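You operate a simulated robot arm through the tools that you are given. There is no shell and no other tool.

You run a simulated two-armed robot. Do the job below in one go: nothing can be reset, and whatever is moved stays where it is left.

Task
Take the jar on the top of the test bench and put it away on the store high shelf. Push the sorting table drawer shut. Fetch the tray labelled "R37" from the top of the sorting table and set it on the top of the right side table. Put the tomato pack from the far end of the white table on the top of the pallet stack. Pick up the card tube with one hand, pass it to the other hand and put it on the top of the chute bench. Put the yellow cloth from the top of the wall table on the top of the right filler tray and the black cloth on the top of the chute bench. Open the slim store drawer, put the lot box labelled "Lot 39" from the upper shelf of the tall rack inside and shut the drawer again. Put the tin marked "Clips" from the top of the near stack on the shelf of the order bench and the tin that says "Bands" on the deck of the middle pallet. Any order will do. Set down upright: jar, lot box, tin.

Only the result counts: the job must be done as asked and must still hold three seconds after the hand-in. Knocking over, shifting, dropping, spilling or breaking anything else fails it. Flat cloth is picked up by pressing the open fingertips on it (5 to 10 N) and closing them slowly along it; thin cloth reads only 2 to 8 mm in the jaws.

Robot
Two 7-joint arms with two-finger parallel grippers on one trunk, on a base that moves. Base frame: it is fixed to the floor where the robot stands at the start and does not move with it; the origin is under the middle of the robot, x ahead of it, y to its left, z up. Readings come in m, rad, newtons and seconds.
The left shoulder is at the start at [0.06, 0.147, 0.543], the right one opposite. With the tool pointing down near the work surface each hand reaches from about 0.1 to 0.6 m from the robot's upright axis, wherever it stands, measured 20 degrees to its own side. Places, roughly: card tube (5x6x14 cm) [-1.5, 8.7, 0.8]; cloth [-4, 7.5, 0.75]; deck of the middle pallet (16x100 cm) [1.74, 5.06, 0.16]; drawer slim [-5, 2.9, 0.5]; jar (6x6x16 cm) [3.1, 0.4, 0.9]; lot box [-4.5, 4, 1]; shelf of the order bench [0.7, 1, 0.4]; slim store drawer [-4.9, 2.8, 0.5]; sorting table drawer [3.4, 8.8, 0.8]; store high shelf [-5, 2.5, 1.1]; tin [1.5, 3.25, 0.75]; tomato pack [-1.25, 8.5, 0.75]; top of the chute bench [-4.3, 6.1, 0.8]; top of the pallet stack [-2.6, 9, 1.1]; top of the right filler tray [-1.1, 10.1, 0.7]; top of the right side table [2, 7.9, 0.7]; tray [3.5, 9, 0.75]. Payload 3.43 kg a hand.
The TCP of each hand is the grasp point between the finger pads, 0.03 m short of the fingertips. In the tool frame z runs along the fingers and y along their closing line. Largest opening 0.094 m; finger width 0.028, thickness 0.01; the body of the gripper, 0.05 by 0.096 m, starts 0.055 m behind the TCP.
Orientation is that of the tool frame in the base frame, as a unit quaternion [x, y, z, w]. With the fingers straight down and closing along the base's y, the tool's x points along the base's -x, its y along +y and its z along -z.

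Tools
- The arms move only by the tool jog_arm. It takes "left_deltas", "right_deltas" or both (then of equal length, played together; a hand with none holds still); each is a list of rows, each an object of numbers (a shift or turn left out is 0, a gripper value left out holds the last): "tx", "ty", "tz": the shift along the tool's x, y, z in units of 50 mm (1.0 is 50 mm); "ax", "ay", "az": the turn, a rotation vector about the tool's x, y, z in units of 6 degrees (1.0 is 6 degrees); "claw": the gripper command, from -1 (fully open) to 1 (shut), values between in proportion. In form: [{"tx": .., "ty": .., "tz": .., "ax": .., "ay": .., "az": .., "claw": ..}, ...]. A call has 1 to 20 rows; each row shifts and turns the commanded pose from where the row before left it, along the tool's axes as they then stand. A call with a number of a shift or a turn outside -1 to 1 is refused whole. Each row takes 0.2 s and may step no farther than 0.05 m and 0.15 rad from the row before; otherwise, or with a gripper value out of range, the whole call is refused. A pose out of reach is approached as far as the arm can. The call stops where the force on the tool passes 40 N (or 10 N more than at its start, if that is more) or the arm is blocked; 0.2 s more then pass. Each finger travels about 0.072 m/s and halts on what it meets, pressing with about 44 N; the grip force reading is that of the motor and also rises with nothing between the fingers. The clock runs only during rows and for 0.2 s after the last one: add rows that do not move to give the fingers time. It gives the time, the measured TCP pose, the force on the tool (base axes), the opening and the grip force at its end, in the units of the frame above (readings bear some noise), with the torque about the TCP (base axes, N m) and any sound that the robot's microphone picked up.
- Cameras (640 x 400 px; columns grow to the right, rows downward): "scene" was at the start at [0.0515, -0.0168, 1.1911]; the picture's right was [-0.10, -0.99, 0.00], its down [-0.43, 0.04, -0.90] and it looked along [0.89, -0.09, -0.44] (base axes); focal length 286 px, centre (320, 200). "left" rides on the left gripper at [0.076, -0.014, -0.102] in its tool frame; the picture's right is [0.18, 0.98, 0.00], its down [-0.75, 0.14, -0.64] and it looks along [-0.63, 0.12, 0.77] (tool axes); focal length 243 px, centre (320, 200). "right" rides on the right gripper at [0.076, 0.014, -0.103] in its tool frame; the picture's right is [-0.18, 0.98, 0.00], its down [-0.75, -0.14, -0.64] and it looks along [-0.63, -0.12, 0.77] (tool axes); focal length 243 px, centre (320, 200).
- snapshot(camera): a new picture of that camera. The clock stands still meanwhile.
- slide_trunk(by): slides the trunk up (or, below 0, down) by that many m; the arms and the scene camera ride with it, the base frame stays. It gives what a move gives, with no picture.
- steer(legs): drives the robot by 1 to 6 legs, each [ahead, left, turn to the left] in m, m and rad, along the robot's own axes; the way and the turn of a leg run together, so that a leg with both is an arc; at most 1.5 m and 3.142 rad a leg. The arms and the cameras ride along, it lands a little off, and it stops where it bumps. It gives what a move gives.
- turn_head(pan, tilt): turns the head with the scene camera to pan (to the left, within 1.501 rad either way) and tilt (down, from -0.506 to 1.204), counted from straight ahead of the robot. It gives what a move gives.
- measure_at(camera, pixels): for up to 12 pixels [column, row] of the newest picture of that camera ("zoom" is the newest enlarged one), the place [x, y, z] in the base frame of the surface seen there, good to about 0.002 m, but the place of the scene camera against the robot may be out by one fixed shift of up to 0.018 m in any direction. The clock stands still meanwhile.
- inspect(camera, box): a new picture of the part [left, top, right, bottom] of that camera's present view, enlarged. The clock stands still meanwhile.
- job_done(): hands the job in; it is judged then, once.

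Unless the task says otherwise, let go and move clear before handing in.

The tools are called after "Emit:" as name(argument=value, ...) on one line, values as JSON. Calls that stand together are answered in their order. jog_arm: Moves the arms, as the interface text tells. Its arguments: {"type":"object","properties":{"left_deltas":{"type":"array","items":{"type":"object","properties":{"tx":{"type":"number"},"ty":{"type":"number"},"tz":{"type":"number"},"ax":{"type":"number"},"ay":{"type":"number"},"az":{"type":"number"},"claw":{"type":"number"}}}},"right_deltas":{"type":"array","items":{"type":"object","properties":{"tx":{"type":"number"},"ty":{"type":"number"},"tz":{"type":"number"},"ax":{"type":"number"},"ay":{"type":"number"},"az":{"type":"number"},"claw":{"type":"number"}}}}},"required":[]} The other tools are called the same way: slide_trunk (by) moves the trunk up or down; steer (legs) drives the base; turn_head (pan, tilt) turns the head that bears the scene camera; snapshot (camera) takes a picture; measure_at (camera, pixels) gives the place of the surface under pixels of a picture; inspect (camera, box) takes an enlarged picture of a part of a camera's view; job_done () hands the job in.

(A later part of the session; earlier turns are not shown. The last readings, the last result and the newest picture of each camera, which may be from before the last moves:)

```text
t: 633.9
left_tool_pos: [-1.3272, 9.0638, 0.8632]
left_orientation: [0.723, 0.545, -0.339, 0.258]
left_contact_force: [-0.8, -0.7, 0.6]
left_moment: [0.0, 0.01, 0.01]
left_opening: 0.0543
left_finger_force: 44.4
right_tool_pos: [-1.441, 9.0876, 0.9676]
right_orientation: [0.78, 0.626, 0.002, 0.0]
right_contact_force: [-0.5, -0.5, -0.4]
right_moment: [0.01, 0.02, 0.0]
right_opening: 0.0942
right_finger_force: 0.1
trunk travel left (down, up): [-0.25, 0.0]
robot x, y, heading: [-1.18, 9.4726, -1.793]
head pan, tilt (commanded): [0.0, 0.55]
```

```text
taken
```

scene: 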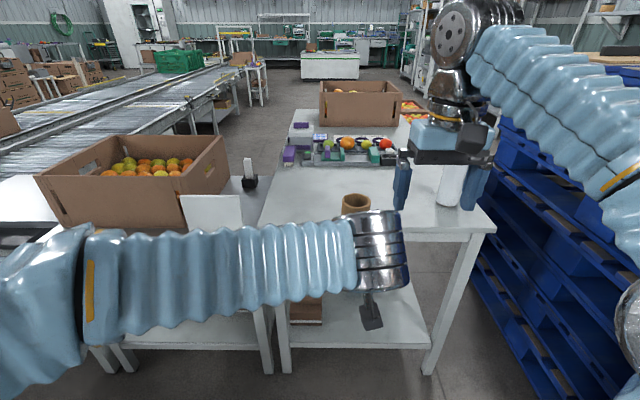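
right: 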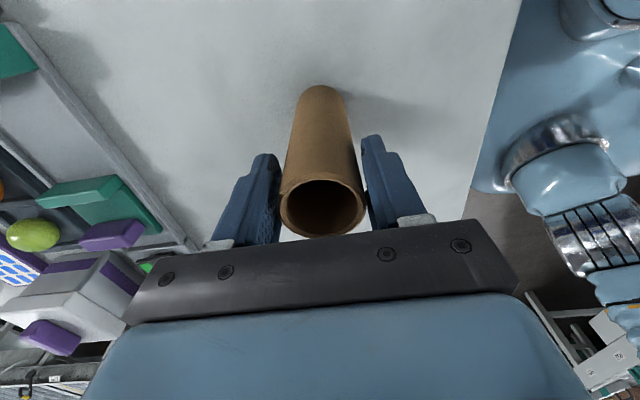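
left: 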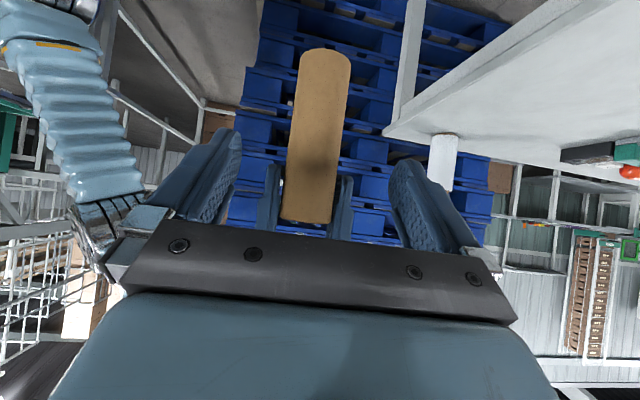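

Move the left hand (with tube) to its own side and raise it; pitch the right hand to horizontal.

Emit:
jog_arm(left_deltas=[{"ty": 0.8}, {"ty": 0.9}, {"ty": 0.9}, {"ty": 0.8}, {"tz": -0.58, "tx": -0.69}, {"tz": -0.58, "tx": -0.69}, {"tz": -0.58, "tx": -0.69}, {"tz": -0.58, "tx": -0.69}, {"tz": -0.58, "tx": -0.69}, {"tz": -0.58, "tx": -0.69}, {}, {}, {}, {}, {}], right_deltas=[{"ay": -1}, {"ay": -1}, {"ay": -1}, {"ay": -1}, {"ay": -1}, {"ay": -1}, {"ay": -1}, {"ay": -1}, {"ay": -1}, {"ay": -1}, {"ay": -1}, {"ay": -1}, {"ay": -1}, {"ay": -1}, {"ay": -0.5}])

Emit:
jog_arm(right_deltas=[{"tx": -0.95}, {"tx": -0.95}, {"tx": -0.95}, {"tx": -0.95}, {"tx": -0.95}, {"tx": -0.95}, {"ty": 0.8}, {}])

Emit:
snapshot(camera="scene")

```text
t: 637.1
left_tool_pos: [-1.1647, 9.0183, 1.1358]
left_orientation: [0.723, 0.544, -0.339, 0.258]
left_contact_force: [0.1, -0.5, -0.3]
left_moment: [-0.04, 0.0, 0.01]
left_opening: 0.0544
left_finger_force: 43.5
right_tool_pos: [-1.4413, 9.0863, 0.9675]
right_orientation: [0.567, 0.455, -0.535, 0.431]
right_contact_force: [0.1, 1.1, -0.3]
right_moment: [-0.01, -0.02, -0.03]
right_opening: 0.0941
right_finger_force: 0.1
trunk travel left (down, up): [-0.25, 0.0]
robot x, y, heading: [-1.1767, 9.4729, -1.788]
head pan, tilt (commanded): [0.0, 0.55]
```

```text
t: 638.9
left_tool_pos: [-1.1644, 9.0193, 1.1349]
left_orientation: [0.723, 0.544, -0.339, 0.259]
left_contact_force: [-0.3, -0.2, 0.6]
left_moment: [0.0, -0.02, 0.0]
left_opening: 0.0545
left_finger_force: 43.7
right_tool_pos: [-1.4075, 9.0629, 1.2543]
right_orientation: [0.566, 0.454, -0.536, 0.432]
right_contact_force: [0.5, -0.4, -0.1]
right_moment: [0.0, 0.01, 0.0]
right_opening: 0.094
right_finger_force: 0.0
trunk travel left (down, up): [-0.25, 0.0]
robot x, y, heading: [-1.1778, 9.4698, -1.786]
head pan, tilt (commanded): [0.0, 0.55]
```

```text
taken
```

scene: 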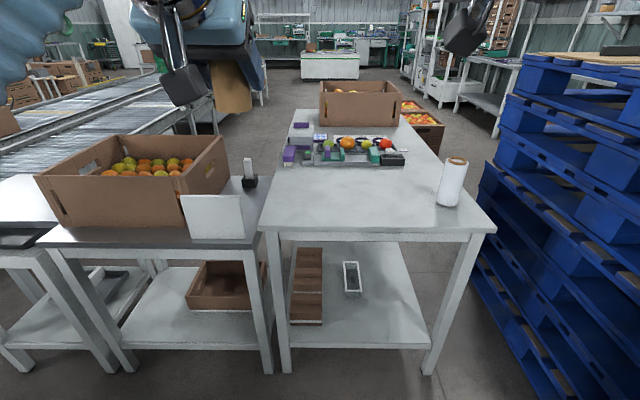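

Tube bottom is at z≈1.09, above the railing. Turn around to face north and centre in the lane.

Emit:
steer(legs=[[0, 0, 3.13], [0.17, 0, 0]])

```text
t: 647.5
left_tool_pos: [-1.1007, 10.0871, 1.1351]
left_orientation: [-0.51, 0.748, 0.242, 0.351]
left_contact_force: [0.3, 0.3, -0.6]
left_moment: [0.03, -0.05, -0.02]
left_opening: 0.0546
left_finger_force: 43.7
right_tool_pos: [-0.8628, 10.0221, 1.2548]
right_orientation: [-0.427, 0.587, 0.406, 0.555]
right_contact_force: [-0.2, 0.1, 0.3]
right_moment: [0.01, -0.01, -0.02]
right_opening: 0.0939
right_finger_force: 0.0
trunk travel left (down, up): [-0.25, 0.0]
robot x, y, heading: [-1.127, 9.6395, 1.264]
head pan, tilt (commanded): [0.0, 0.55]
```

Heading came out 0.078 rad off; correct it and sidestep west in stages.

Emit:
steer(legs=[[0, 0, 0.08], [0, 0.7, 0]])

```text
t: 651.8
left_tool_pos: [-1.8098, 10.248, 1.1352]
left_orientation: [-0.539, 0.728, 0.255, 0.339]
left_contact_force: [-0.4, 0.8, 0.1]
left_moment: [0.01, 0.0, 0.02]
left_opening: 0.0544
left_finger_force: 43.7
right_tool_pos: [-1.5669, 10.1994, 1.2541]
right_orientation: [-0.449, 0.57, 0.427, 0.539]
right_contact_force: [0.0, 0.2, 0.4]
right_moment: [0.0, -0.01, 0.01]
right_opening: 0.094
right_finger_force: 0.2
trunk travel left (down, up): [-0.25, 0.0]
robot x, y, heading: [-1.8024, 9.7946, 1.34]
head pan, tilt (commanded): [0.0, 0.55]
```

On line (v=9.131). Continue west.

Emit:
steer(legs=[[0, 0.75, 0]])

Emit:
steer(legs=[[0, 0.75, 0]])

```text
t: 655.9
left_tool_pos: [-2.5478, 10.4191, 1.1355]
left_orientation: [-0.542, 0.724, 0.257, 0.339]
left_contact_force: [0.0, 0.1, -0.7]
left_moment: [-0.05, 0.04, 0.0]
left_opening: 0.0544
left_finger_force: 43.6
right_tool_pos: [-2.3036, 10.3729, 1.2537]
right_orientation: [-0.453, 0.567, 0.431, 0.536]
right_contact_force: [-0.3, -0.6, 0.5]
right_moment: [0.02, -0.01, -0.03]
right_opening: 0.094
right_finger_force: 0.1
trunk travel left (down, up): [-0.25, 0.0]
robot x, y, heading: [-2.5355, 9.965, 1.349]
head pan, tilt (commanded): [0.0, 0.55]
```

```text
t: 659.9
left_tool_pos: [-3.2571, 10.5818, 1.1361]
left_orientation: [-0.541, 0.726, 0.256, 0.34]
left_contact_force: [0.0, 0.1, 0.0]
left_moment: [0.0, -0.01, 0.0]
left_opening: 0.0543
left_finger_force: 44.3
right_tool_pos: [-3.0139, 10.5344, 1.2542]
right_orientation: [-0.452, 0.568, 0.43, 0.537]
right_contact_force: [0.2, -0.2, -0.6]
right_moment: [-0.01, -0.02, -0.03]
right_opening: 0.0941
right_finger_force: 0.0
trunk travel left (down, up): [-0.25, 0.0]
robot x, y, heading: [-3.2501, 10.1282, 1.346]
head pan, tilt (commanded): [0.0, 0.55]
```

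At u=-5.465. Shift 2 cm west and reverse south along the passage.

Emit:
steer(legs=[[0, 0.022, -0.004], [-0.9, 0, 0]])

Emit:
steer(legs=[[-0.85, 0, 0]])

```text
t: 665.0
left_tool_pos: [-3.4832, 9.7232, 1.135]
left_orientation: [-0.538, 0.728, 0.254, 0.34]
left_contact_force: [-0.3, -0.9, -0.3]
left_moment: [0.02, 0.01, 0.01]
left_opening: 0.0545
left_finger_force: 44.0
right_tool_pos: [-3.2391, 9.6754, 1.2541]
right_orientation: [-0.449, 0.57, 0.427, 0.539]
right_contact_force: [-0.2, -0.2, -0.5]
right_moment: [0.01, 0.0, -0.01]
right_opening: 0.0938
right_finger_force: 0.0
trunk travel left (down, up): [-0.25, 0.0]
robot x, y, heading: [-3.4739, 9.2656, 1.33]
head pan, tilt (commanded): [0.0, 0.55]
```

```text
t: 669.5
left_tool_pos: [-3.6843, 8.8876, 1.1351]
left_orientation: [-0.539, 0.727, 0.255, 0.34]
left_contact_force: [-0.5, 0.0, -0.5]
left_moment: [0.01, 0.0, 0.02]
left_opening: 0.0545
left_finger_force: 44.1
right_tool_pos: [-3.441, 8.8405, 1.2533]
right_orientation: [-0.45, 0.57, 0.427, 0.539]
right_contact_force: [-0.6, 0.7, -0.2]
right_moment: [0.02, -0.03, 0.01]
right_opening: 0.0938
right_finger_force: 0.0
trunk travel left (down, up): [-0.25, 0.0]
robot x, y, heading: [-3.6775, 8.436, 1.34]
head pan, tilt (commanded): [0.0, 0.55]
```

Before crossing by the stack I raise the tube a bit more (it hangs only 5 mm above stack height).

Emit:
jog_arm(left_deltas=[{"tz": -0.77, "tx": 0.64}, {"tz": -0.5, "tx": 0.42}, {"tz": -0.45, "tx": -0.53}, {"tz": -0.3, "tx": -0.36}, {}])

Emit:
steer(legs=[[-0.06, 0, 0.002]])

```text
t: 670.7
left_tool_pos: [-3.7075, 8.8084, 1.1922]
left_orientation: [-0.539, 0.728, 0.255, 0.34]
left_contact_force: [0.2, 0.1, -0.7]
left_moment: [0.01, 0.0, -0.03]
left_opening: 0.0547
left_finger_force: 44.1
right_tool_pos: [-3.4404, 8.8404, 1.2534]
right_orientation: [-0.45, 0.569, 0.428, 0.538]
right_contact_force: [-0.3, 0.2, 0.0]
right_moment: [0.0, -0.04, -0.02]
right_opening: 0.0941
right_finger_force: 0.0
trunk travel left (down, up): [-0.25, 0.0]
robot x, y, heading: [-3.6752, 8.4349, 1.337]
head pan, tilt (commanded): [0.0, 0.55]
```

```text
t: 671.7
left_tool_pos: [-3.7217, 8.7483, 1.1922]
left_orientation: [-0.54, 0.726, 0.256, 0.34]
left_contact_force: [0.2, 0.9, -0.9]
left_moment: [0.0, 0.02, -0.01]
left_opening: 0.0546
left_finger_force: 43.8
right_tool_pos: [-3.4557, 8.7826, 1.2539]
right_orientation: [-0.451, 0.569, 0.429, 0.538]
right_contact_force: [-0.2, -0.5, 0.1]
right_moment: [0.01, 0.01, -0.02]
right_opening: 0.094
right_finger_force: 0.2
trunk travel left (down, up): [-0.25, 0.0]
robot x, y, heading: [-3.6919, 8.3753, 1.34]
head pan, tilt (commanded): [0.0, 0.55]
```

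Tube bottom now ≈1.146; axis at v=7.319. Sidestep right through the gap.

Emit:
steer(legs=[[0, -0.31, 0]])

Emit:
steer(legs=[[0, -0.31, 0], [-1.1, 0, 0], [-0.95, 0, 0]])

```text
t: 673.8
left_tool_pos: [-3.4185, 8.6768, 1.1933]
left_orientation: [-0.539, 0.727, 0.255, 0.34]
left_contact_force: [0.4, 0.2, -0.5]
left_moment: [0.02, -0.01, -0.03]
left_opening: 0.0546
left_finger_force: 44.5
right_tool_pos: [-3.1527, 8.7098, 1.2543]
right_orientation: [-0.451, 0.569, 0.428, 0.538]
right_contact_force: [-0.3, 0.2, -0.6]
right_moment: [0.02, 0.02, -0.01]
right_opening: 0.094
right_finger_force: 0.0
trunk travel left (down, up): [-0.25, 0.0]
robot x, y, heading: [-3.3859, 8.3063, 1.336]
head pan, tilt (commanded): [0.0, 0.55]
```

```text
t: 685.8
left_tool_pos: [-3.5939, 6.5791, 1.1918]
left_orientation: [-0.541, 0.725, 0.257, 0.339]
left_contact_force: [-0.1, -0.2, -0.7]
left_moment: [0.01, 0.0, -0.01]
left_opening: 0.0544
left_finger_force: 44.7
right_tool_pos: [-3.3281, 6.6115, 1.2541]
right_orientation: [-0.45, 0.568, 0.429, 0.539]
right_contact_force: [0.3, 0.2, 0.8]
right_moment: [0.03, 0.02, 0.02]
right_opening: 0.094
right_finger_force: 0.0
trunk travel left (down, up): [-0.25, 0.0]
robot x, y, heading: [-3.5623, 6.2068, 1.341]
head pan, tilt (commanded): [0.0, 0.55]
```

Back in the west aisle. Turn left to face the chute bench and look for a free spot for the tube.

Emit:
steer(legs=[[0, 0, 1.57]])

Emit:
turn_head(pan=0.0, tilt=0.5)

Emit:
snapshot(camera="scene")

Emit:
inspect(camera="scene", box=[200, 150, 520, 320])

```text
t: 690.1
left_tool_pos: [-3.9317, 6.1623, 1.1921]
left_orientation: [0.897, -0.118, -0.422, -0.053]
left_contact_force: [-0.2, 0.1, -0.2]
left_moment: [0.01, 0.02, 0.0]
left_opening: 0.0544
left_finger_force: 44.4
right_tool_pos: [-3.9731, 6.427, 1.2539]
right_orientation: [0.722, -0.072, -0.685, -0.067]
right_contact_force: [0.3, 0.0, -0.1]
right_moment: [0.01, 0.02, 0.02]
right_opening: 0.0942
right_finger_force: 0.1
trunk travel left (down, up): [-0.25, 0.0]
robot x, y, heading: [-3.558, 6.2057, 2.937]
head pan, tilt (commanded): [0.0, 0.55]
```

```text
t: 690.7
left_tool_pos: [-3.9301, 6.1621, 1.1923]
left_orientation: [0.898, -0.118, -0.421, -0.053]
left_contact_force: [0.5, 0.2, -0.2]
left_moment: [0.01, -0.02, -0.01]
left_opening: 0.0543
left_finger_force: 44.3
right_tool_pos: [-3.974, 6.426, 1.2549]
right_orientation: [0.723, -0.072, -0.684, -0.067]
right_contact_force: [-0.8, 0.3, 1.0]
right_moment: [0.03, -0.04, -0.01]
right_opening: 0.094
right_finger_force: 0.0
trunk travel left (down, up): [-0.25, 0.0]
robot x, y, heading: [-3.5608, 6.2115, 2.944]
head pan, tilt (commanded): [0.0, 0.499]
```

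```text
taken
```

scene: 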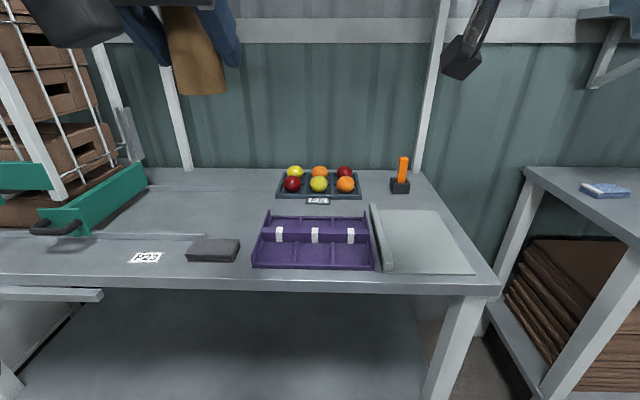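

```text
2.00 times, centred on (360, 235) of scene
```

zoom: 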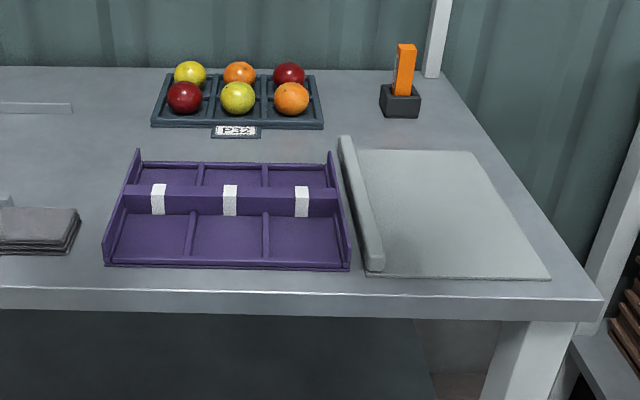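

The black stack lies fine at (213,250). For the tube I consider the free strip behind it, left of the purple tray; I measure its boundaries.

Emit:
measure_at(camera="scene", pixels=[[236, 189], [203, 237], [253, 262], [268, 215], [277, 196], [225, 210], [240, 205], [215, 242], [238, 258], [187, 258], [282, 172], [250, 180]])

```text
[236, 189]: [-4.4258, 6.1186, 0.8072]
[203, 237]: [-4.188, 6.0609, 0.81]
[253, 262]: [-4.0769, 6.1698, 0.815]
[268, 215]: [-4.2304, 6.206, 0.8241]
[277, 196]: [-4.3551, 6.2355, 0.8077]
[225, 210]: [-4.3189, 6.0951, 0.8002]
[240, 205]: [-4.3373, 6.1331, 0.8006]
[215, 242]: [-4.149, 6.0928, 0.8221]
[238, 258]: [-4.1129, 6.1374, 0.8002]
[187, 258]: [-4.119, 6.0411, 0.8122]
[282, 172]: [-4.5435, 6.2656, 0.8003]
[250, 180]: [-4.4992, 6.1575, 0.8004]
```

Free strip: v 4.965–5.093, u -5.45…-5.8. I'll set the tube upright at about u -5.60, v 5.02. Position the base.

Emit:
steer(legs=[[0, 0.1, -0.032], [0.18, 0, 0]])

Emit:
jog_arm(left_deltas=[{"tz": 0.55, "tx": 0.66}, {"tz": 0.55, "tx": 0.66}, {"tz": 0.55, "tx": 0.66}, {"tz": 0.55, "tx": 0.66}, {"tz": 0.55, "tx": 0.66}, {"tz": 0.2, "tx": 0.24}, {}])

Emit:
snapshot(camera="scene")

```text
t: 693.0
left_tool_pos: [-4.1303, 6.1178, 1.1936]
left_orientation: [0.895, -0.132, -0.421, -0.06]
left_contact_force: [-0.5, 0.7, 0.0]
left_moment: [0.01, -0.01, 0.0]
left_opening: 0.0542
left_finger_force: 44.0
right_tool_pos: [-4.1637, 6.3841, 1.2537]
right_orientation: [0.721, -0.083, -0.684, -0.077]
right_contact_force: [-0.3, -0.4, 0.0]
right_moment: [0.0, -0.02, -0.01]
right_opening: 0.0937
right_finger_force: 0.0
trunk travel left (down, up): [-0.25, 0.0]
robot x, y, heading: [-3.7591, 6.1518, 2.916]
head pan, tilt (commanded): [0.0, 0.499]
```

```text
t: 694.6
left_tool_pos: [-4.1313, 6.1178, 0.9605]
left_orientation: [0.895, -0.132, -0.422, -0.059]
left_contact_force: [1.0, 0.1, -1.1]
left_moment: [-0.02, 0.0, -0.03]
left_opening: 0.0541
left_finger_force: 43.6
right_tool_pos: [-4.1642, 6.3841, 1.2522]
right_orientation: [0.721, -0.082, -0.684, -0.076]
right_contact_force: [0.9, 0.7, 0.2]
right_moment: [0.0, 0.02, -0.01]
right_opening: 0.0938
right_finger_force: 0.0
trunk travel left (down, up): [-0.25, 0.0]
robot x, y, heading: [-3.7576, 6.1501, 2.91]
head pan, tilt (commanded): [0.0, 0.499]
```

```text
taken
```

scene: 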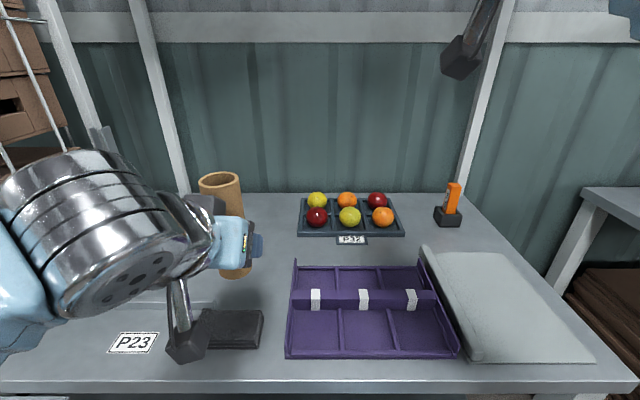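

Tube hovers at v 5.02. Move forward 19 cm over the target spot, then check.

Emit:
jog_arm(left_deltas=[{"tz": 0.6, "tx": -0.5, "ty": 0.04}, {"tz": 0.76, "tx": -0.63, "ty": 0.04}, {"tz": 0.76, "tx": -0.63, "ty": 0.04}, {"tz": 0.6, "tx": -0.5, "ty": 0.04}, {"tz": 0.16, "tx": -0.13}, {}])

Emit:
snapshot(camera="scene")

Emit:
snapshot(camera="left")

```text
t: 696.0
left_tool_pos: [-4.3121, 6.1639, 0.9617]
left_orientation: [0.896, -0.132, -0.421, -0.059]
left_contact_force: [-0.2, -0.9, -0.8]
left_moment: [-0.01, 0.0, -0.02]
left_opening: 0.0539
left_finger_force: 43.9
right_tool_pos: [-4.1643, 6.3838, 1.2531]
right_orientation: [0.721, -0.084, -0.683, -0.078]
right_contact_force: [-0.7, -0.7, -0.5]
right_moment: [0.02, -0.02, 0.01]
right_opening: 0.0941
right_finger_force: 0.0
trunk travel left (down, up): [-0.25, 0.0]
robot x, y, heading: [-3.7594, 6.1524, 2.911]
head pan, tilt (commanded): [0.0, 0.499]
```

```text
taken
```

scene: 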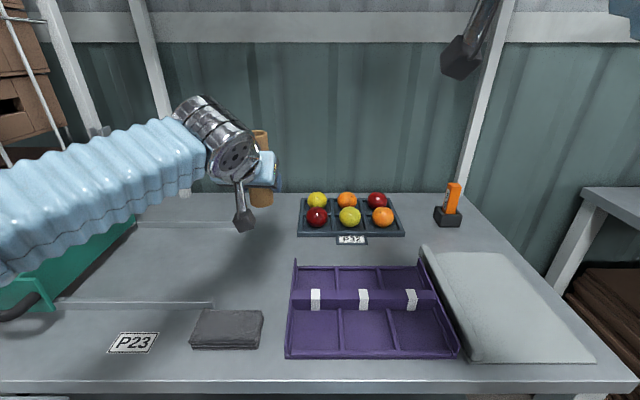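

```text
taken
```

left: 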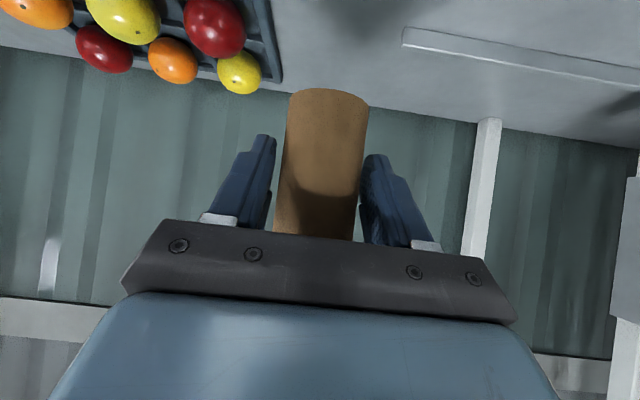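

The spot below is clear between the fruit tray (left in wrist view) and the runner (right). Lower the tube.

Emit:
jog_arm(left_deltas=[{"tz": 0.42, "tx": 0.51}, {"tz": 0.42, "tx": 0.51}, {"tz": 0.3, "tx": 0.365}, {"tz": 0.14, "tx": 0.17}, {}])

Emit:
jog_arm(left_deltas=[{"tz": 0.04, "tx": 0.05}, {}, {"tz": 0.03, "tx": 0.036}, {}, {"tz": 0.025, "tx": 0.03}, {}])

```text
t: 697.2
left_tool_pos: [-4.3128, 6.1632, 0.8605]
left_orientation: [0.895, -0.131, -0.421, -0.059]
left_contact_force: [-0.5, 0.1, -0.4]
left_moment: [0.02, 0.04, -0.03]
left_opening: 0.0535
left_finger_force: 44.0
right_tool_pos: [-4.1635, 6.384, 1.2541]
right_orientation: [0.721, -0.083, -0.684, -0.077]
right_contact_force: [-0.1, -0.2, -0.6]
right_moment: [0.0, 0.02, 0.04]
right_opening: 0.094
right_finger_force: 0.0
trunk travel left (down, up): [-0.25, 0.0]
robot x, y, heading: [-3.757, 6.1505, 2.91]
head pan, tilt (commanded): [0.0, 0.499]
```

```text
t: 698.6
left_tool_pos: [-4.3124, 6.1623, 0.8527]
left_orientation: [0.895, -0.132, -0.421, -0.06]
left_contact_force: [0.5, 0.1, -1.3]
left_moment: [-0.01, 0.02, 0.0]
left_opening: 0.0532
left_finger_force: 44.1
right_tool_pos: [-4.1642, 6.385, 1.253]
right_orientation: [0.721, -0.084, -0.683, -0.078]
right_contact_force: [-0.7, 0.2, 0.0]
right_moment: [0.04, -0.01, 0.03]
right_opening: 0.0938
right_finger_force: 0.0
trunk travel left (down, up): [-0.25, 0.0]
robot x, y, heading: [-3.7606, 6.152, 2.914]
head pan, tilt (commanded): [0.0, 0.499]
```

The opening slowly shrank (54.5→53.2 mm), so the tube may be settling in the fingers. I check that it is still upright.

Emit:
inspect(camera="scene", box=[170, 120, 350, 280])

Emit:
snapshot(camera="left")

```text
2.50 times, centred on (260, 200) of scene
```

zoom: 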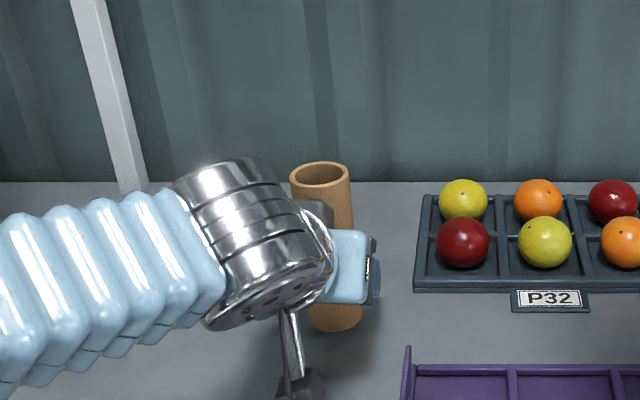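

```text
taken
```

left: 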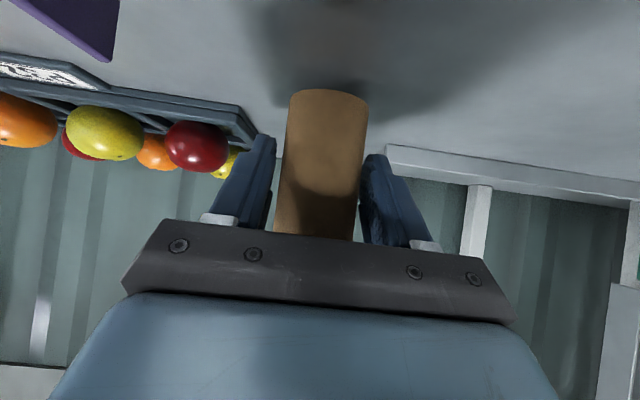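

Upright. Continue down in small steps to contact.

Emit:
jog_arm(left_deltas=[{"tz": 0.03, "tx": 0.036}, {}, {"tz": 0.025, "tx": 0.03}, {}, {"tz": 0.02, "tx": 0.024}, {}, {}])

```text
t: 700.2
left_tool_pos: [-4.3125, 6.1622, 0.8484]
left_orientation: [0.895, -0.132, -0.421, -0.059]
left_contact_force: [-0.6, -0.6, -0.7]
left_moment: [0.01, -0.02, 0.02]
left_opening: 0.0526
left_finger_force: 43.6
right_tool_pos: [-4.1641, 6.3832, 1.2545]
right_orientation: [0.721, -0.083, -0.684, -0.077]
right_contact_force: [0.1, -0.2, -0.6]
right_moment: [0.01, 0.0, 0.0]
right_opening: 0.094
right_finger_force: 0.1
trunk travel left (down, up): [-0.25, 0.0]
robot x, y, heading: [-3.7594, 6.1541, 2.912]
head pan, tilt (commanded): [0.0, 0.499]
```

Emit:
jog_arm(left_deltas=[{"tz": 0.02, "tx": 0.024}, {}, {"tz": 0.02, "tx": 0.024}, {}, {}])

Emit:
jog_arm(left_deltas=[{"tz": 0.02, "tx": 0.024}, {}, {}])

```text
t: 701.4
left_tool_pos: [-4.3116, 6.1621, 0.847]
left_orientation: [0.895, -0.133, -0.422, -0.06]
left_contact_force: [0.1, -1.9, 9.2]
left_moment: [-0.23, 0.05, 0.03]
left_opening: 0.0528
left_finger_force: 44.3
right_tool_pos: [-4.1634, 6.3838, 1.2547]
right_orientation: [0.721, -0.084, -0.683, -0.078]
right_contact_force: [0.1, 0.2, -0.5]
right_moment: [-0.03, 0.02, -0.03]
right_opening: 0.0941
right_finger_force: 0.2
trunk travel left (down, up): [-0.25, 0.0]
robot x, y, heading: [-3.7581, 6.1504, 2.909]
head pan, tilt (commanded): [0.0, 0.499]
```

```text
t: 702.2
left_tool_pos: [-4.3127, 6.1642, 0.846]
left_orientation: [0.895, -0.132, -0.422, -0.06]
left_contact_force: [-0.8, 0.0, 24.3]
left_moment: [-0.25, 0.02, 0.09]
left_opening: 0.0526
left_finger_force: 43.9
right_tool_pos: [-4.1632, 6.3842, 1.2537]
right_orientation: [0.72, -0.084, -0.684, -0.078]
right_contact_force: [0.9, 0.1, -1.0]
right_moment: [-0.01, 0.0, 0.0]
right_opening: 0.0943
right_finger_force: 0.1
trunk travel left (down, up): [-0.25, 0.0]
robot x, y, heading: [-3.758, 6.1478, 2.908]
head pan, tilt (commanded): [0.0, 0.499]
```

Standing on the bench. Ease off, open a little, and withdraw along the tool axis.

Emit:
jog_arm(left_deltas=[{"tz": -0.015, "tx": -0.018}, {"claw": -0.2}, {"claw": -0.3}, {"claw": -0.45}, {"claw": -0.55}, {}, {"tz": -0.3}, {"tz": -0.6}, {"tz": -0.8}, {"tz": -0.8}, {"tz": -0.8}, {}])

Emit:
snapshot(camera="scene")

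Emit:
snapshot(camera="left")

```text
t: 704.8
left_tool_pos: [-4.1907, 6.1248, 0.9525]
left_orientation: [0.896, -0.132, -0.421, -0.059]
left_contact_force: [-0.5, 0.7, 0.7]
left_moment: [0.05, -0.01, 0.01]
left_opening: 0.0731
left_finger_force: 0.0
right_tool_pos: [-4.1642, 6.3846, 1.2556]
right_orientation: [0.722, -0.083, -0.683, -0.077]
right_contact_force: [0.5, 0.2, 0.7]
right_moment: [-0.01, 0.0, 0.0]
right_opening: 0.0938
right_finger_force: 0.2
trunk travel left (down, up): [-0.25, 0.0]
robot x, y, heading: [-3.7607, 6.1527, 2.909]
head pan, tilt (commanded): [0.0, 0.499]
```

```text
taken
```

scene: 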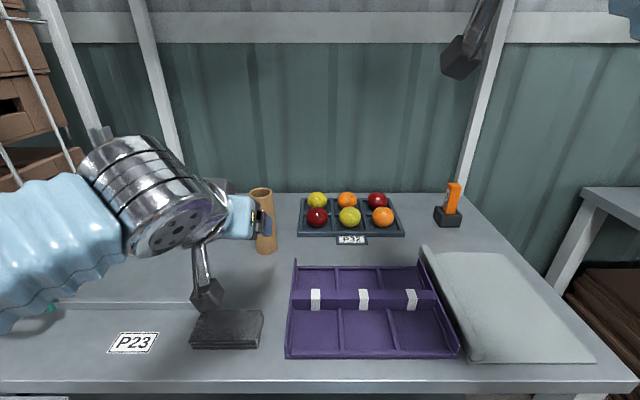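

```text
taken
```

left: 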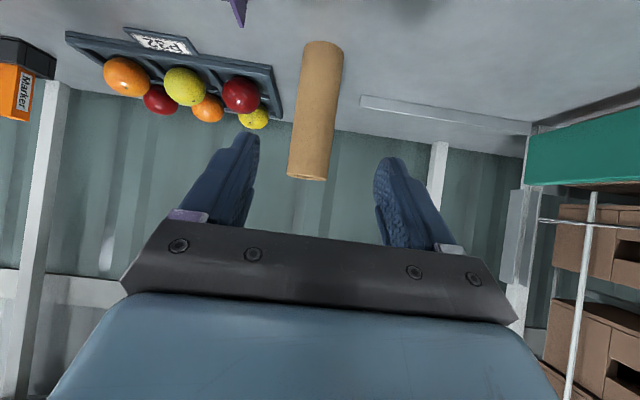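

The tube stands on the chute bench. Remaining: sorting-table drawer and tray, and the tins – all on the east side. I back off, turn east and drive around the conveyors' south end.

Emit:
steer(legs=[[-0.2, 0, 0], [0, 0, -3.13], [1.2, 0, 0], [1.15, 0, 0]])

Emit:
turn_head(pan=-0.9, tilt=0.3)

Emit:
snapshot(camera="scene")

```text
t: 724.9
left_tool_pos: [-0.8241, 5.6229, 0.9517]
left_orientation: [0.13, 0.895, -0.059, 0.422]
left_contact_force: [0.3, -0.8, -0.3]
left_moment: [0.01, -0.02, -0.01]
left_opening: 0.073
left_finger_force: 0.0
right_tool_pos: [-0.8492, 5.3635, 1.2542]
right_orientation: [0.082, 0.722, -0.076, 0.683]
right_contact_force: [-0.6, 0.0, 0.2]
right_moment: [0.01, 0.02, 0.03]
right_opening: 0.0941
right_finger_force: 0.1
trunk travel left (down, up): [-0.25, 0.0]
robot x, y, heading: [-1.2569, 5.5927, -0.226]
head pan, tilt (commanded): [0.0, 0.499]
```

```text
t: 726.1
left_tool_pos: [-0.8252, 5.6224, 0.9511]
left_orientation: [0.13, 0.896, -0.059, 0.421]
left_contact_force: [-0.1, -0.6, -0.4]
left_moment: [-0.01, 0.0, 0.0]
left_opening: 0.0728
left_finger_force: 0.0
right_tool_pos: [-0.8493, 5.3648, 1.2537]
right_orientation: [0.081, 0.722, -0.075, 0.683]
right_contact_force: [-0.4, 0.6, 0.1]
right_moment: [-0.04, -0.01, -0.01]
right_opening: 0.0941
right_finger_force: 0.0
trunk travel left (down, up): [-0.25, 0.0]
robot x, y, heading: [-1.2587, 5.5966, -0.223]
head pan, tilt (commanded): [-0.901, 0.3]
```

```text
taken
```

scene: 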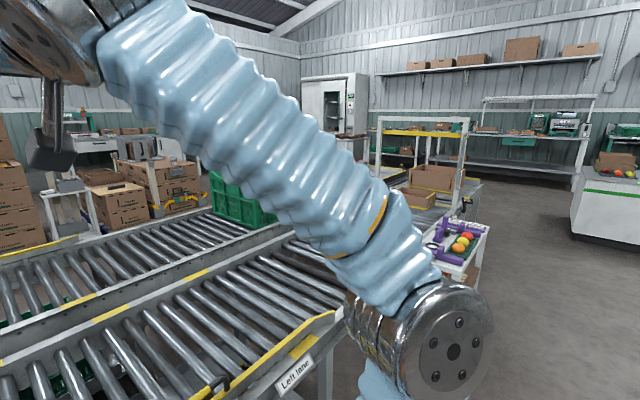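

The lane south is between the conveyors and the island at right; a small stand with fruit at (465,245) is in the way. I measure.

Emit:
measure_at(camera="scene", pixels=[[480, 235], [475, 285], [430, 250], [485, 195], [460, 210], [572, 232], [580, 190], [400, 150], [330, 370], [470, 125], [520, 300], [383, 145]])

Emit:
inspect(camera="scene", box=[360, 90, 640, 300])

```text
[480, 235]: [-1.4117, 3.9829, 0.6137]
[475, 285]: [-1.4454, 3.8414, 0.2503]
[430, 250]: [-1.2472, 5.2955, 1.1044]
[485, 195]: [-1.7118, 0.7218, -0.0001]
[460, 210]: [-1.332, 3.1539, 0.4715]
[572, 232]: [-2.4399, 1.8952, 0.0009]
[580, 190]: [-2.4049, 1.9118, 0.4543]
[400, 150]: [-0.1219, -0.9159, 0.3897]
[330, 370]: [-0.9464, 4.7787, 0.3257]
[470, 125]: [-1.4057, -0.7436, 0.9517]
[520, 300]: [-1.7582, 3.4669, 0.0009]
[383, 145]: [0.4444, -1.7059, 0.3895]
```

```text
1.90 times, centred on (500, 195) of scene
```

zoom: 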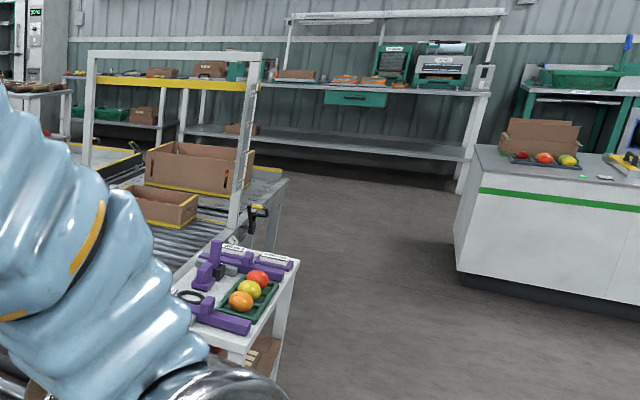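

The stand is beside the conveyor (west edge u≈-2.33), so I go south along u≈-2.75.

Emit:
steer(legs=[[-0.27, 0, 0], [0, -1.2, 0], [0, -1.2, 0], [0, -1.2, 0]])

Emit:
turn_head(pan=0.0, tilt=0.3)

Emit:
snapshot(camera="scene")

```text
t: 743.6
left_tool_pos: [-1.895, 2.432, 0.9501]
left_orientation: [0.139, 0.895, -0.068, 0.419]
left_contact_force: [-0.3, -0.5, 0.6]
left_moment: [0.0, 0.0, -0.02]
left_opening: 0.0729
left_finger_force: 0.1
right_tool_pos: [-1.9265, 2.1776, 1.2547]
right_orientation: [0.087, 0.722, -0.088, 0.681]
right_contact_force: [0.7, -1.0, -0.3]
right_moment: [0.0, 0.01, -0.02]
right_opening: 0.094
right_finger_force: 0.1
trunk travel left (down, up): [-0.25, 0.0]
robot x, y, heading: [-2.3293, 2.4094, -0.256]
head pan, tilt (commanded): [-0.901, 0.3]
stopped in leg 4: the robot was blocked; the commanded pose is now the measured one
```

```text
t: 744.8
left_tool_pos: [-1.8942, 2.4329, 0.9504]
left_orientation: [0.139, 0.895, -0.069, 0.419]
left_contact_force: [0.4, -0.5, 0.0]
left_moment: [-0.01, 0.03, 0.03]
left_opening: 0.0728
left_finger_force: 0.1
right_tool_pos: [-1.9244, 2.1792, 1.2536]
right_orientation: [0.086, 0.723, -0.09, 0.68]
right_contact_force: [0.0, -0.3, -0.3]
right_moment: [0.03, 0.0, 0.0]
right_opening: 0.0939
right_finger_force: 0.0
trunk travel left (down, up): [-0.25, 0.0]
robot x, y, heading: [-2.3294, 2.409, -0.252]
head pan, tilt (commanded): [0.0, 0.3]
```

```text
taken
```

scene: 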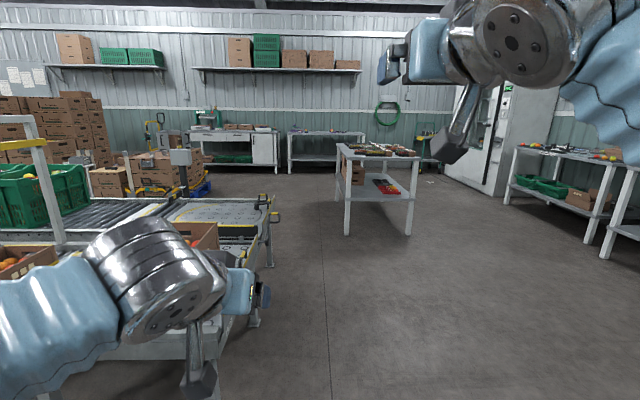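

Blocked at v≈1.82 by something on my right. I look there.

Emit:
turn_head(pan=-1.4, tilt=0.8)

Emit:
snapshot(camera="scene")

Emit:
measure_at(camera="scene", pixels=[[320, 200], [400, 200], [450, 250], [350, 150], [500, 200], [250, 200]])

```text
t: 746.4
left_tool_pos: [-1.892, 2.4321, 0.9485]
left_orientation: [0.138, 0.895, -0.07, 0.419]
left_contact_force: [-0.4, -0.3, -0.7]
left_moment: [-0.02, -0.04, 0.0]
left_opening: 0.0726
left_finger_force: 0.1
right_tool_pos: [-1.9243, 2.1797, 1.2551]
right_orientation: [0.088, 0.721, -0.091, 0.681]
right_contact_force: [0.4, -0.3, -1.1]
right_moment: [-0.02, -0.04, 0.04]
right_opening: 0.0941
right_finger_force: 0.1
trunk travel left (down, up): [-0.25, 0.0]
robot x, y, heading: [-2.3291, 2.4058, -0.254]
head pan, tilt (commanded): [-1.4, 0.799]
```

```text
taken
```

scene: 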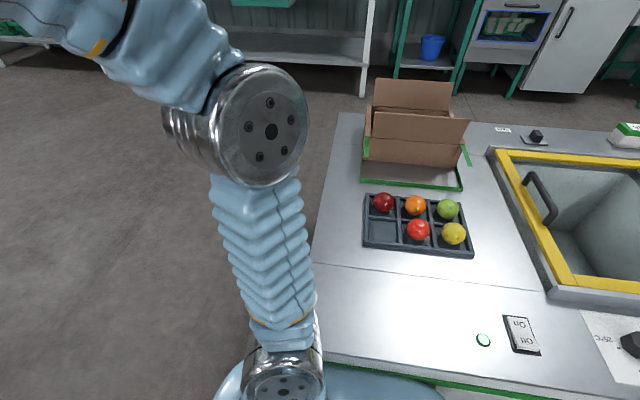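

```text
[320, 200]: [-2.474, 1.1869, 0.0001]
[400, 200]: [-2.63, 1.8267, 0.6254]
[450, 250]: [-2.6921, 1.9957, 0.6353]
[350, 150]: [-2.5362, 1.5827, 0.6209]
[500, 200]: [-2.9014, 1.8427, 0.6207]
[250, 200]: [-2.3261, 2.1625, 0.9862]
```

I touched the island's north-east corner (its north face is at v≈1.57). I first go 0.4 m east past its corner, then south, then on east.

Emit:
steer(legs=[[0.02, 0.03, 0.02], [0.42, 0, 0], [0, -0.35, 0]])

Emit:
turn_head(pan=0.2, tilt=0.35)

Emit:
snapshot(camera="scene")

```text
t: 747.0
left_tool_pos: [-1.8942, 2.4317, 0.9529]
left_orientation: [0.14, 0.895, -0.066, 0.419]
left_contact_force: [-1.0, 0.8, 0.0]
left_moment: [0.0, 0.01, -0.03]
left_opening: 0.0729
left_finger_force: 0.1
right_tool_pos: [-1.9272, 2.1742, 1.2545]
right_orientation: [0.089, 0.722, -0.087, 0.681]
right_contact_force: [0.1, 0.5, 0.8]
right_moment: [0.0, 0.02, 0.01]
right_opening: 0.0942
right_finger_force: 0.0
trunk travel left (down, up): [-0.25, 0.0]
robot x, y, heading: [-2.3254, 2.4139, -0.254]
head pan, tilt (commanded): [-1.4, 0.799]
stopped in leg 1: the robot was blocked; the commanded pose is now the measured one
```

```text
t: 748.7
left_tool_pos: [-1.8931, 2.4321, 0.9509]
left_orientation: [0.139, 0.895, -0.066, 0.42]
left_contact_force: [0.3, 0.3, -0.6]
left_moment: [0.0, 0.03, 0.01]
left_opening: 0.0726
left_finger_force: 0.0
right_tool_pos: [-1.9263, 2.1762, 1.255]
right_orientation: [0.087, 0.722, -0.087, 0.681]
right_contact_force: [-0.3, -0.5, 0.0]
right_moment: [0.02, 0.01, 0.0]
right_opening: 0.0942
right_finger_force: 0.0
trunk travel left (down, up): [-0.25, 0.0]
robot x, y, heading: [-2.3269, 2.4098, -0.256]
head pan, tilt (commanded): [0.201, 0.351]
```

```text
taken
```

scene: 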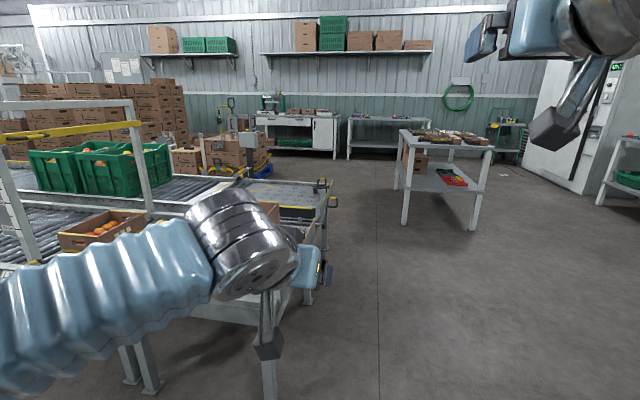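

The small turn pressed the base against the island again; I first sidestep straight left away from it.

Emit:
steer(legs=[[0, 0.05, 0]])

Emit:
steer(legs=[[0.42, 0.02, 0.02]])

```text
t: 749.6
left_tool_pos: [-1.882, 2.4737, 0.9517]
left_orientation: [0.14, 0.894, -0.062, 0.42]
left_contact_force: [-0.9, 0.0, -0.2]
left_moment: [0.01, -0.04, -0.01]
left_opening: 0.0731
left_finger_force: 0.1
right_tool_pos: [-1.9145, 2.2144, 1.2518]
right_orientation: [0.091, 0.721, -0.084, 0.681]
right_contact_force: [-0.3, -0.5, -0.6]
right_moment: [0.01, 0.04, 0.03]
right_opening: 0.0941
right_finger_force: 0.0
trunk travel left (down, up): [-0.25, 0.0]
robot x, y, heading: [-2.3142, 2.4575, -0.255]
head pan, tilt (commanded): [0.201, 0.351]
```

```text
t: 752.2
left_tool_pos: [-1.4696, 2.3999, 0.9506]
left_orientation: [0.132, 0.896, -0.059, 0.42]
left_contact_force: [0.2, 1.1, 1.1]
left_moment: [-0.02, -0.02, 0.01]
left_opening: 0.0728
left_finger_force: 0.1
right_tool_pos: [-1.4982, 2.1412, 1.2525]
right_orientation: [0.084, 0.722, -0.078, 0.682]
right_contact_force: [-0.1, 0.1, 0.3]
right_moment: [-0.01, 0.01, 0.0]
right_opening: 0.0939
right_finger_force: 0.0
trunk travel left (down, up): [-0.25, 0.0]
robot x, y, heading: [-1.9046, 2.3778, -0.235]
head pan, tilt (commanded): [0.201, 0.351]
```

Clear of the island. Sidestep south to v≈1.48 and drive east to the lane beside the order bench.

Emit:
steer(legs=[[0, -0.4, 0], [1.0, 0, 0], [0.95, 0, 0]])

Emit:
turn_head(pan=1.1, tilt=0.35)

Emit:
snapshot(camera="scene")

Emit:
turn_head(pan=0.2, tilt=0.45)

Emit:
snapshot(camera="scene")

```text
t: 764.0
left_tool_pos: [0.3417, 1.6027, 0.9503]
left_orientation: [0.125, 0.897, -0.055, 0.421]
left_contact_force: [0.1, -0.3, -0.4]
left_moment: [0.04, -0.01, -0.05]
left_opening: 0.073
left_finger_force: 0.1
right_tool_pos: [0.3184, 1.3433, 1.2525]
right_orientation: [0.079, 0.723, -0.073, 0.682]
right_contact_force: [-0.4, -0.2, 0.0]
right_moment: [0.0, 0.01, 0.01]
right_opening: 0.0939
right_finger_force: 0.1
trunk travel left (down, up): [-0.25, 0.0]
robot x, y, heading: [-0.0904, 1.5748, -0.217]
head pan, tilt (commanded): [0.201, 0.351]
```

```text
t: 765.2
left_tool_pos: [0.3429, 1.6024, 0.9509]
left_orientation: [0.126, 0.897, -0.056, 0.421]
left_contact_force: [-0.4, -0.6, -0.6]
left_moment: [-0.04, -0.04, -0.03]
left_opening: 0.0729
left_finger_force: 0.0
right_tool_pos: [0.3185, 1.3428, 1.2533]
right_orientation: [0.079, 0.723, -0.072, 0.682]
right_contact_force: [0.4, 0.4, 0.6]
right_moment: [0.02, 0.01, -0.05]
right_opening: 0.0941
right_finger_force: 0.1
trunk travel left (down, up): [-0.25, 0.0]
robot x, y, heading: [-0.0919, 1.5732, -0.218]
head pan, tilt (commanded): [1.1, 0.351]
```

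```text
taken
```

scene: 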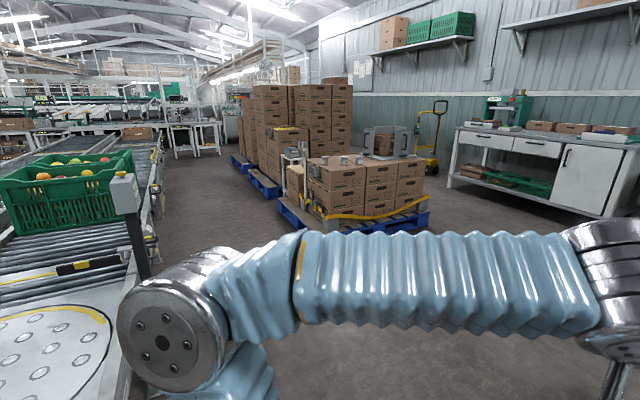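

```text
t: 766.4
left_tool_pos: [0.3423, 1.602, 0.9519]
left_orientation: [0.125, 0.897, -0.055, 0.42]
left_contact_force: [0.0, 0.0, 0.4]
left_moment: [-0.03, 0.04, 0.03]
left_opening: 0.0728
left_finger_force: 0.1
right_tool_pos: [0.3176, 1.3439, 1.2517]
right_orientation: [0.078, 0.723, -0.072, 0.683]
right_contact_force: [-0.5, -0.2, 0.9]
right_moment: [-0.01, 0.01, 0.0]
right_opening: 0.0943
right_finger_force: 0.1
trunk travel left (down, up): [-0.25, 0.0]
robot x, y, heading: [-0.0902, 1.568, -0.223]
head pan, tilt (commanded): [0.201, 0.45]
```

```text
taken
```

scene: 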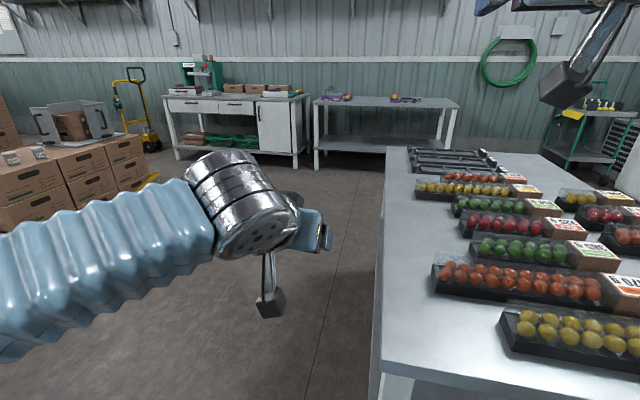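

I see the tins on top of the near box stack at left ((10,155) and (38,152)). I move up toward the stack's south side.

Emit:
steer(legs=[[0.15, 0.0, -0.01], [0, 0.75, 0], [0.75, 0, 0]])

Emit:
turn_head(pan=1.2, tilt=0.5)

Emit:
snapshot(camera="scene")

```text
t: 767.9
left_tool_pos: [0.4487, 1.57, 0.9527]
left_orientation: [0.141, 0.894, -0.063, 0.42]
left_contact_force: [0.2, -0.7, 0.0]
left_moment: [0.01, 0.01, 0.01]
left_opening: 0.0726
left_finger_force: 0.1
right_tool_pos: [0.4156, 1.311, 1.2544]
right_orientation: [0.091, 0.721, -0.084, 0.682]
right_contact_force: [0.2, 0.2, -0.4]
right_moment: [0.03, -0.01, 0.0]
right_opening: 0.0939
right_finger_force: 0.1
trunk travel left (down, up): [-0.25, 0.0]
robot x, y, heading: [0.0164, 1.5566, -0.255]
head pan, tilt (commanded): [0.201, 0.45]
stopped in leg 1: the robot was blocked; the commanded pose is now the measured one
```

```text
t: 769.1
left_tool_pos: [0.4492, 1.5697, 0.9522]
left_orientation: [0.142, 0.894, -0.063, 0.421]
left_contact_force: [-0.4, -0.2, 0.0]
left_moment: [0.03, 0.0, -0.01]
left_opening: 0.073
left_finger_force: 0.0
right_tool_pos: [0.4155, 1.3124, 1.2526]
right_orientation: [0.091, 0.72, -0.084, 0.683]
right_contact_force: [0.3, -0.7, -0.5]
right_moment: [0.03, 0.01, 0.01]
right_opening: 0.0941
right_finger_force: 0.1
trunk travel left (down, up): [-0.25, 0.0]
robot x, y, heading: [0.0142, 1.5567, -0.252]
head pan, tilt (commanded): [1.201, 0.499]
```

```text
taken
```

scene: 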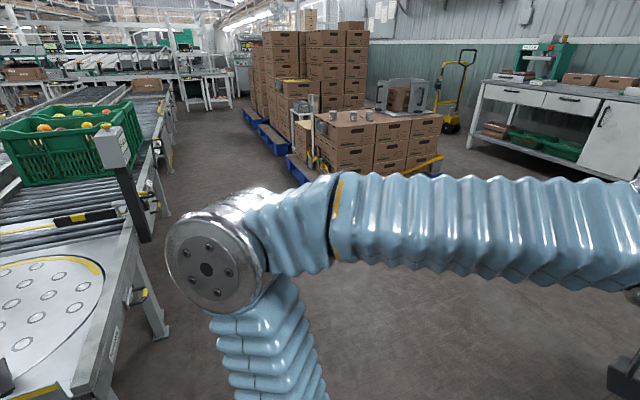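

I bumped something ahead-right. I look down to see what it is before moving on.

Emit:
turn_head(pan=-0.3, tilt=1.0)

Emit:
snapshot(camera="scene")

Emit:
measure_at(camera="scene", pixels=[[250, 200], [270, 260], [280, 300], [300, 200], [350, 150], [330, 300], [250, 120], [400, 250], [240, 300], [260, 340]])

```text
t: 770.7
left_tool_pos: [0.4492, 1.5699, 0.9524]
left_orientation: [0.141, 0.894, -0.063, 0.421]
left_contact_force: [1.0, 0.1, 0.1]
left_moment: [-0.02, -0.01, 0.01]
left_opening: 0.0729
left_finger_force: 0.1
right_tool_pos: [0.4155, 1.3109, 1.2536]
right_orientation: [0.091, 0.721, -0.084, 0.682]
right_contact_force: [0.5, -0.2, -0.7]
right_moment: [-0.02, -0.01, 0.03]
right_opening: 0.094
right_finger_force: 0.2
trunk travel left (down, up): [-0.25, 0.0]
robot x, y, heading: [0.0168, 1.5561, -0.257]
head pan, tilt (commanded): [-0.3, 1.0]
```

```text
taken
```

scene: 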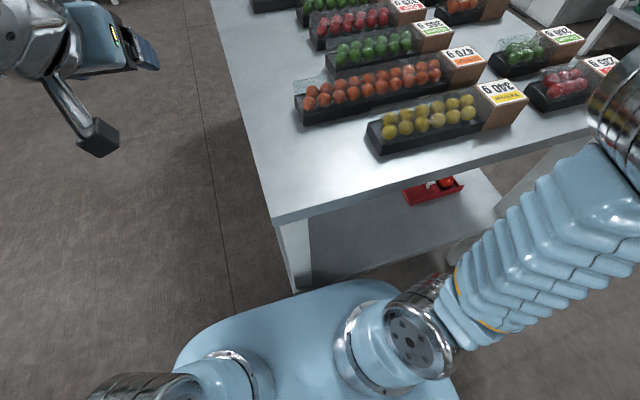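

```text
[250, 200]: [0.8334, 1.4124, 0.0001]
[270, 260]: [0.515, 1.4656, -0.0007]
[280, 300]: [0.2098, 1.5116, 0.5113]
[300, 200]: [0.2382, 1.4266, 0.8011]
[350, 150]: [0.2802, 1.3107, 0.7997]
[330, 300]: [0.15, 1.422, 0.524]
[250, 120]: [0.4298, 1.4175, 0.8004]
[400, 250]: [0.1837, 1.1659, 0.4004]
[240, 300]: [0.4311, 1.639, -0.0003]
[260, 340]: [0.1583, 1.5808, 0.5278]
```

It's the order bench's north-west leg at (295,260), lightly touched. I back off 2 cm and sidestep north along the lane.

Emit:
steer(legs=[[-0.025, 0, 0]])

Emit:
steer(legs=[[0, 0.8, 0]])

Emit:
turn_head(pan=0.9, tilt=0.45)

Emit:
snapshot(camera="scene")

```text
t: 771.5
left_tool_pos: [0.4255, 1.5763, 0.9512]
left_orientation: [0.142, 0.894, -0.063, 0.42]
left_contact_force: [-1.0, -0.4, -0.6]
left_moment: [0.0, -0.05, 0.03]
left_opening: 0.073
left_finger_force: 0.0
right_tool_pos: [0.3906, 1.3188, 1.2533]
right_orientation: [0.092, 0.72, -0.085, 0.683]
right_contact_force: [0.3, 0.3, 0.5]
right_moment: [0.0, 0.01, 0.03]
right_opening: 0.0942
right_finger_force: 0.1
trunk travel left (down, up): [-0.25, 0.0]
robot x, y, heading: [-0.0075, 1.5628, -0.256]
head pan, tilt (commanded): [-0.3, 1.0]
```

```text
t: 775.8
left_tool_pos: [0.6258, 2.3474, 0.9522]
left_orientation: [0.141, 0.894, -0.063, 0.421]
left_contact_force: [-0.8, 0.1, -0.6]
left_moment: [-0.02, -0.01, 0.02]
left_opening: 0.0728
left_finger_force: 0.2
right_tool_pos: [0.5934, 2.088, 1.2527]
right_orientation: [0.091, 0.72, -0.084, 0.683]
right_contact_force: [0.3, 0.2, -0.5]
right_moment: [0.02, 0.02, 0.0]
right_opening: 0.0941
right_finger_force: 0.0
trunk travel left (down, up): [-0.25, 0.0]
robot x, y, heading: [0.1934, 2.329, -0.256]
head pan, tilt (commanded): [-0.3, 1.0]
```

```text
t: 777.2
left_tool_pos: [0.6272, 2.3463, 0.9528]
left_orientation: [0.142, 0.894, -0.063, 0.42]
left_contact_force: [0.6, -1.0, 1.0]
left_moment: [0.0, -0.03, 0.01]
left_opening: 0.0727
left_finger_force: 0.1
right_tool_pos: [0.5936, 2.0893, 1.2532]
right_orientation: [0.091, 0.72, -0.084, 0.683]
right_contact_force: [0.3, 1.0, 0.0]
right_moment: [0.03, -0.01, 0.0]
right_opening: 0.094
right_finger_force: 0.1
trunk travel left (down, up): [-0.25, 0.0]
robot x, y, heading: [0.1929, 2.3318, -0.253]
head pan, tilt (commanded): [0.901, 0.45]
```

```text
taken
```

scene: 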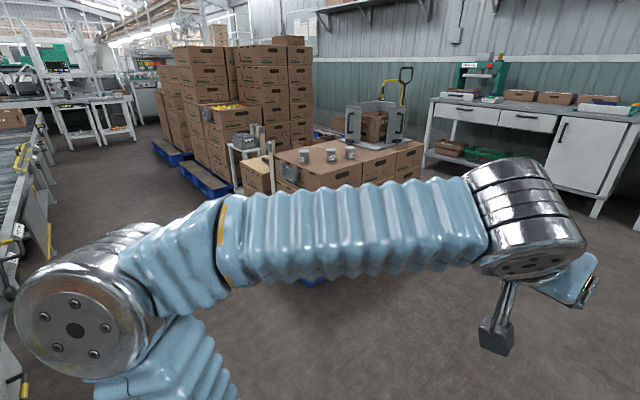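

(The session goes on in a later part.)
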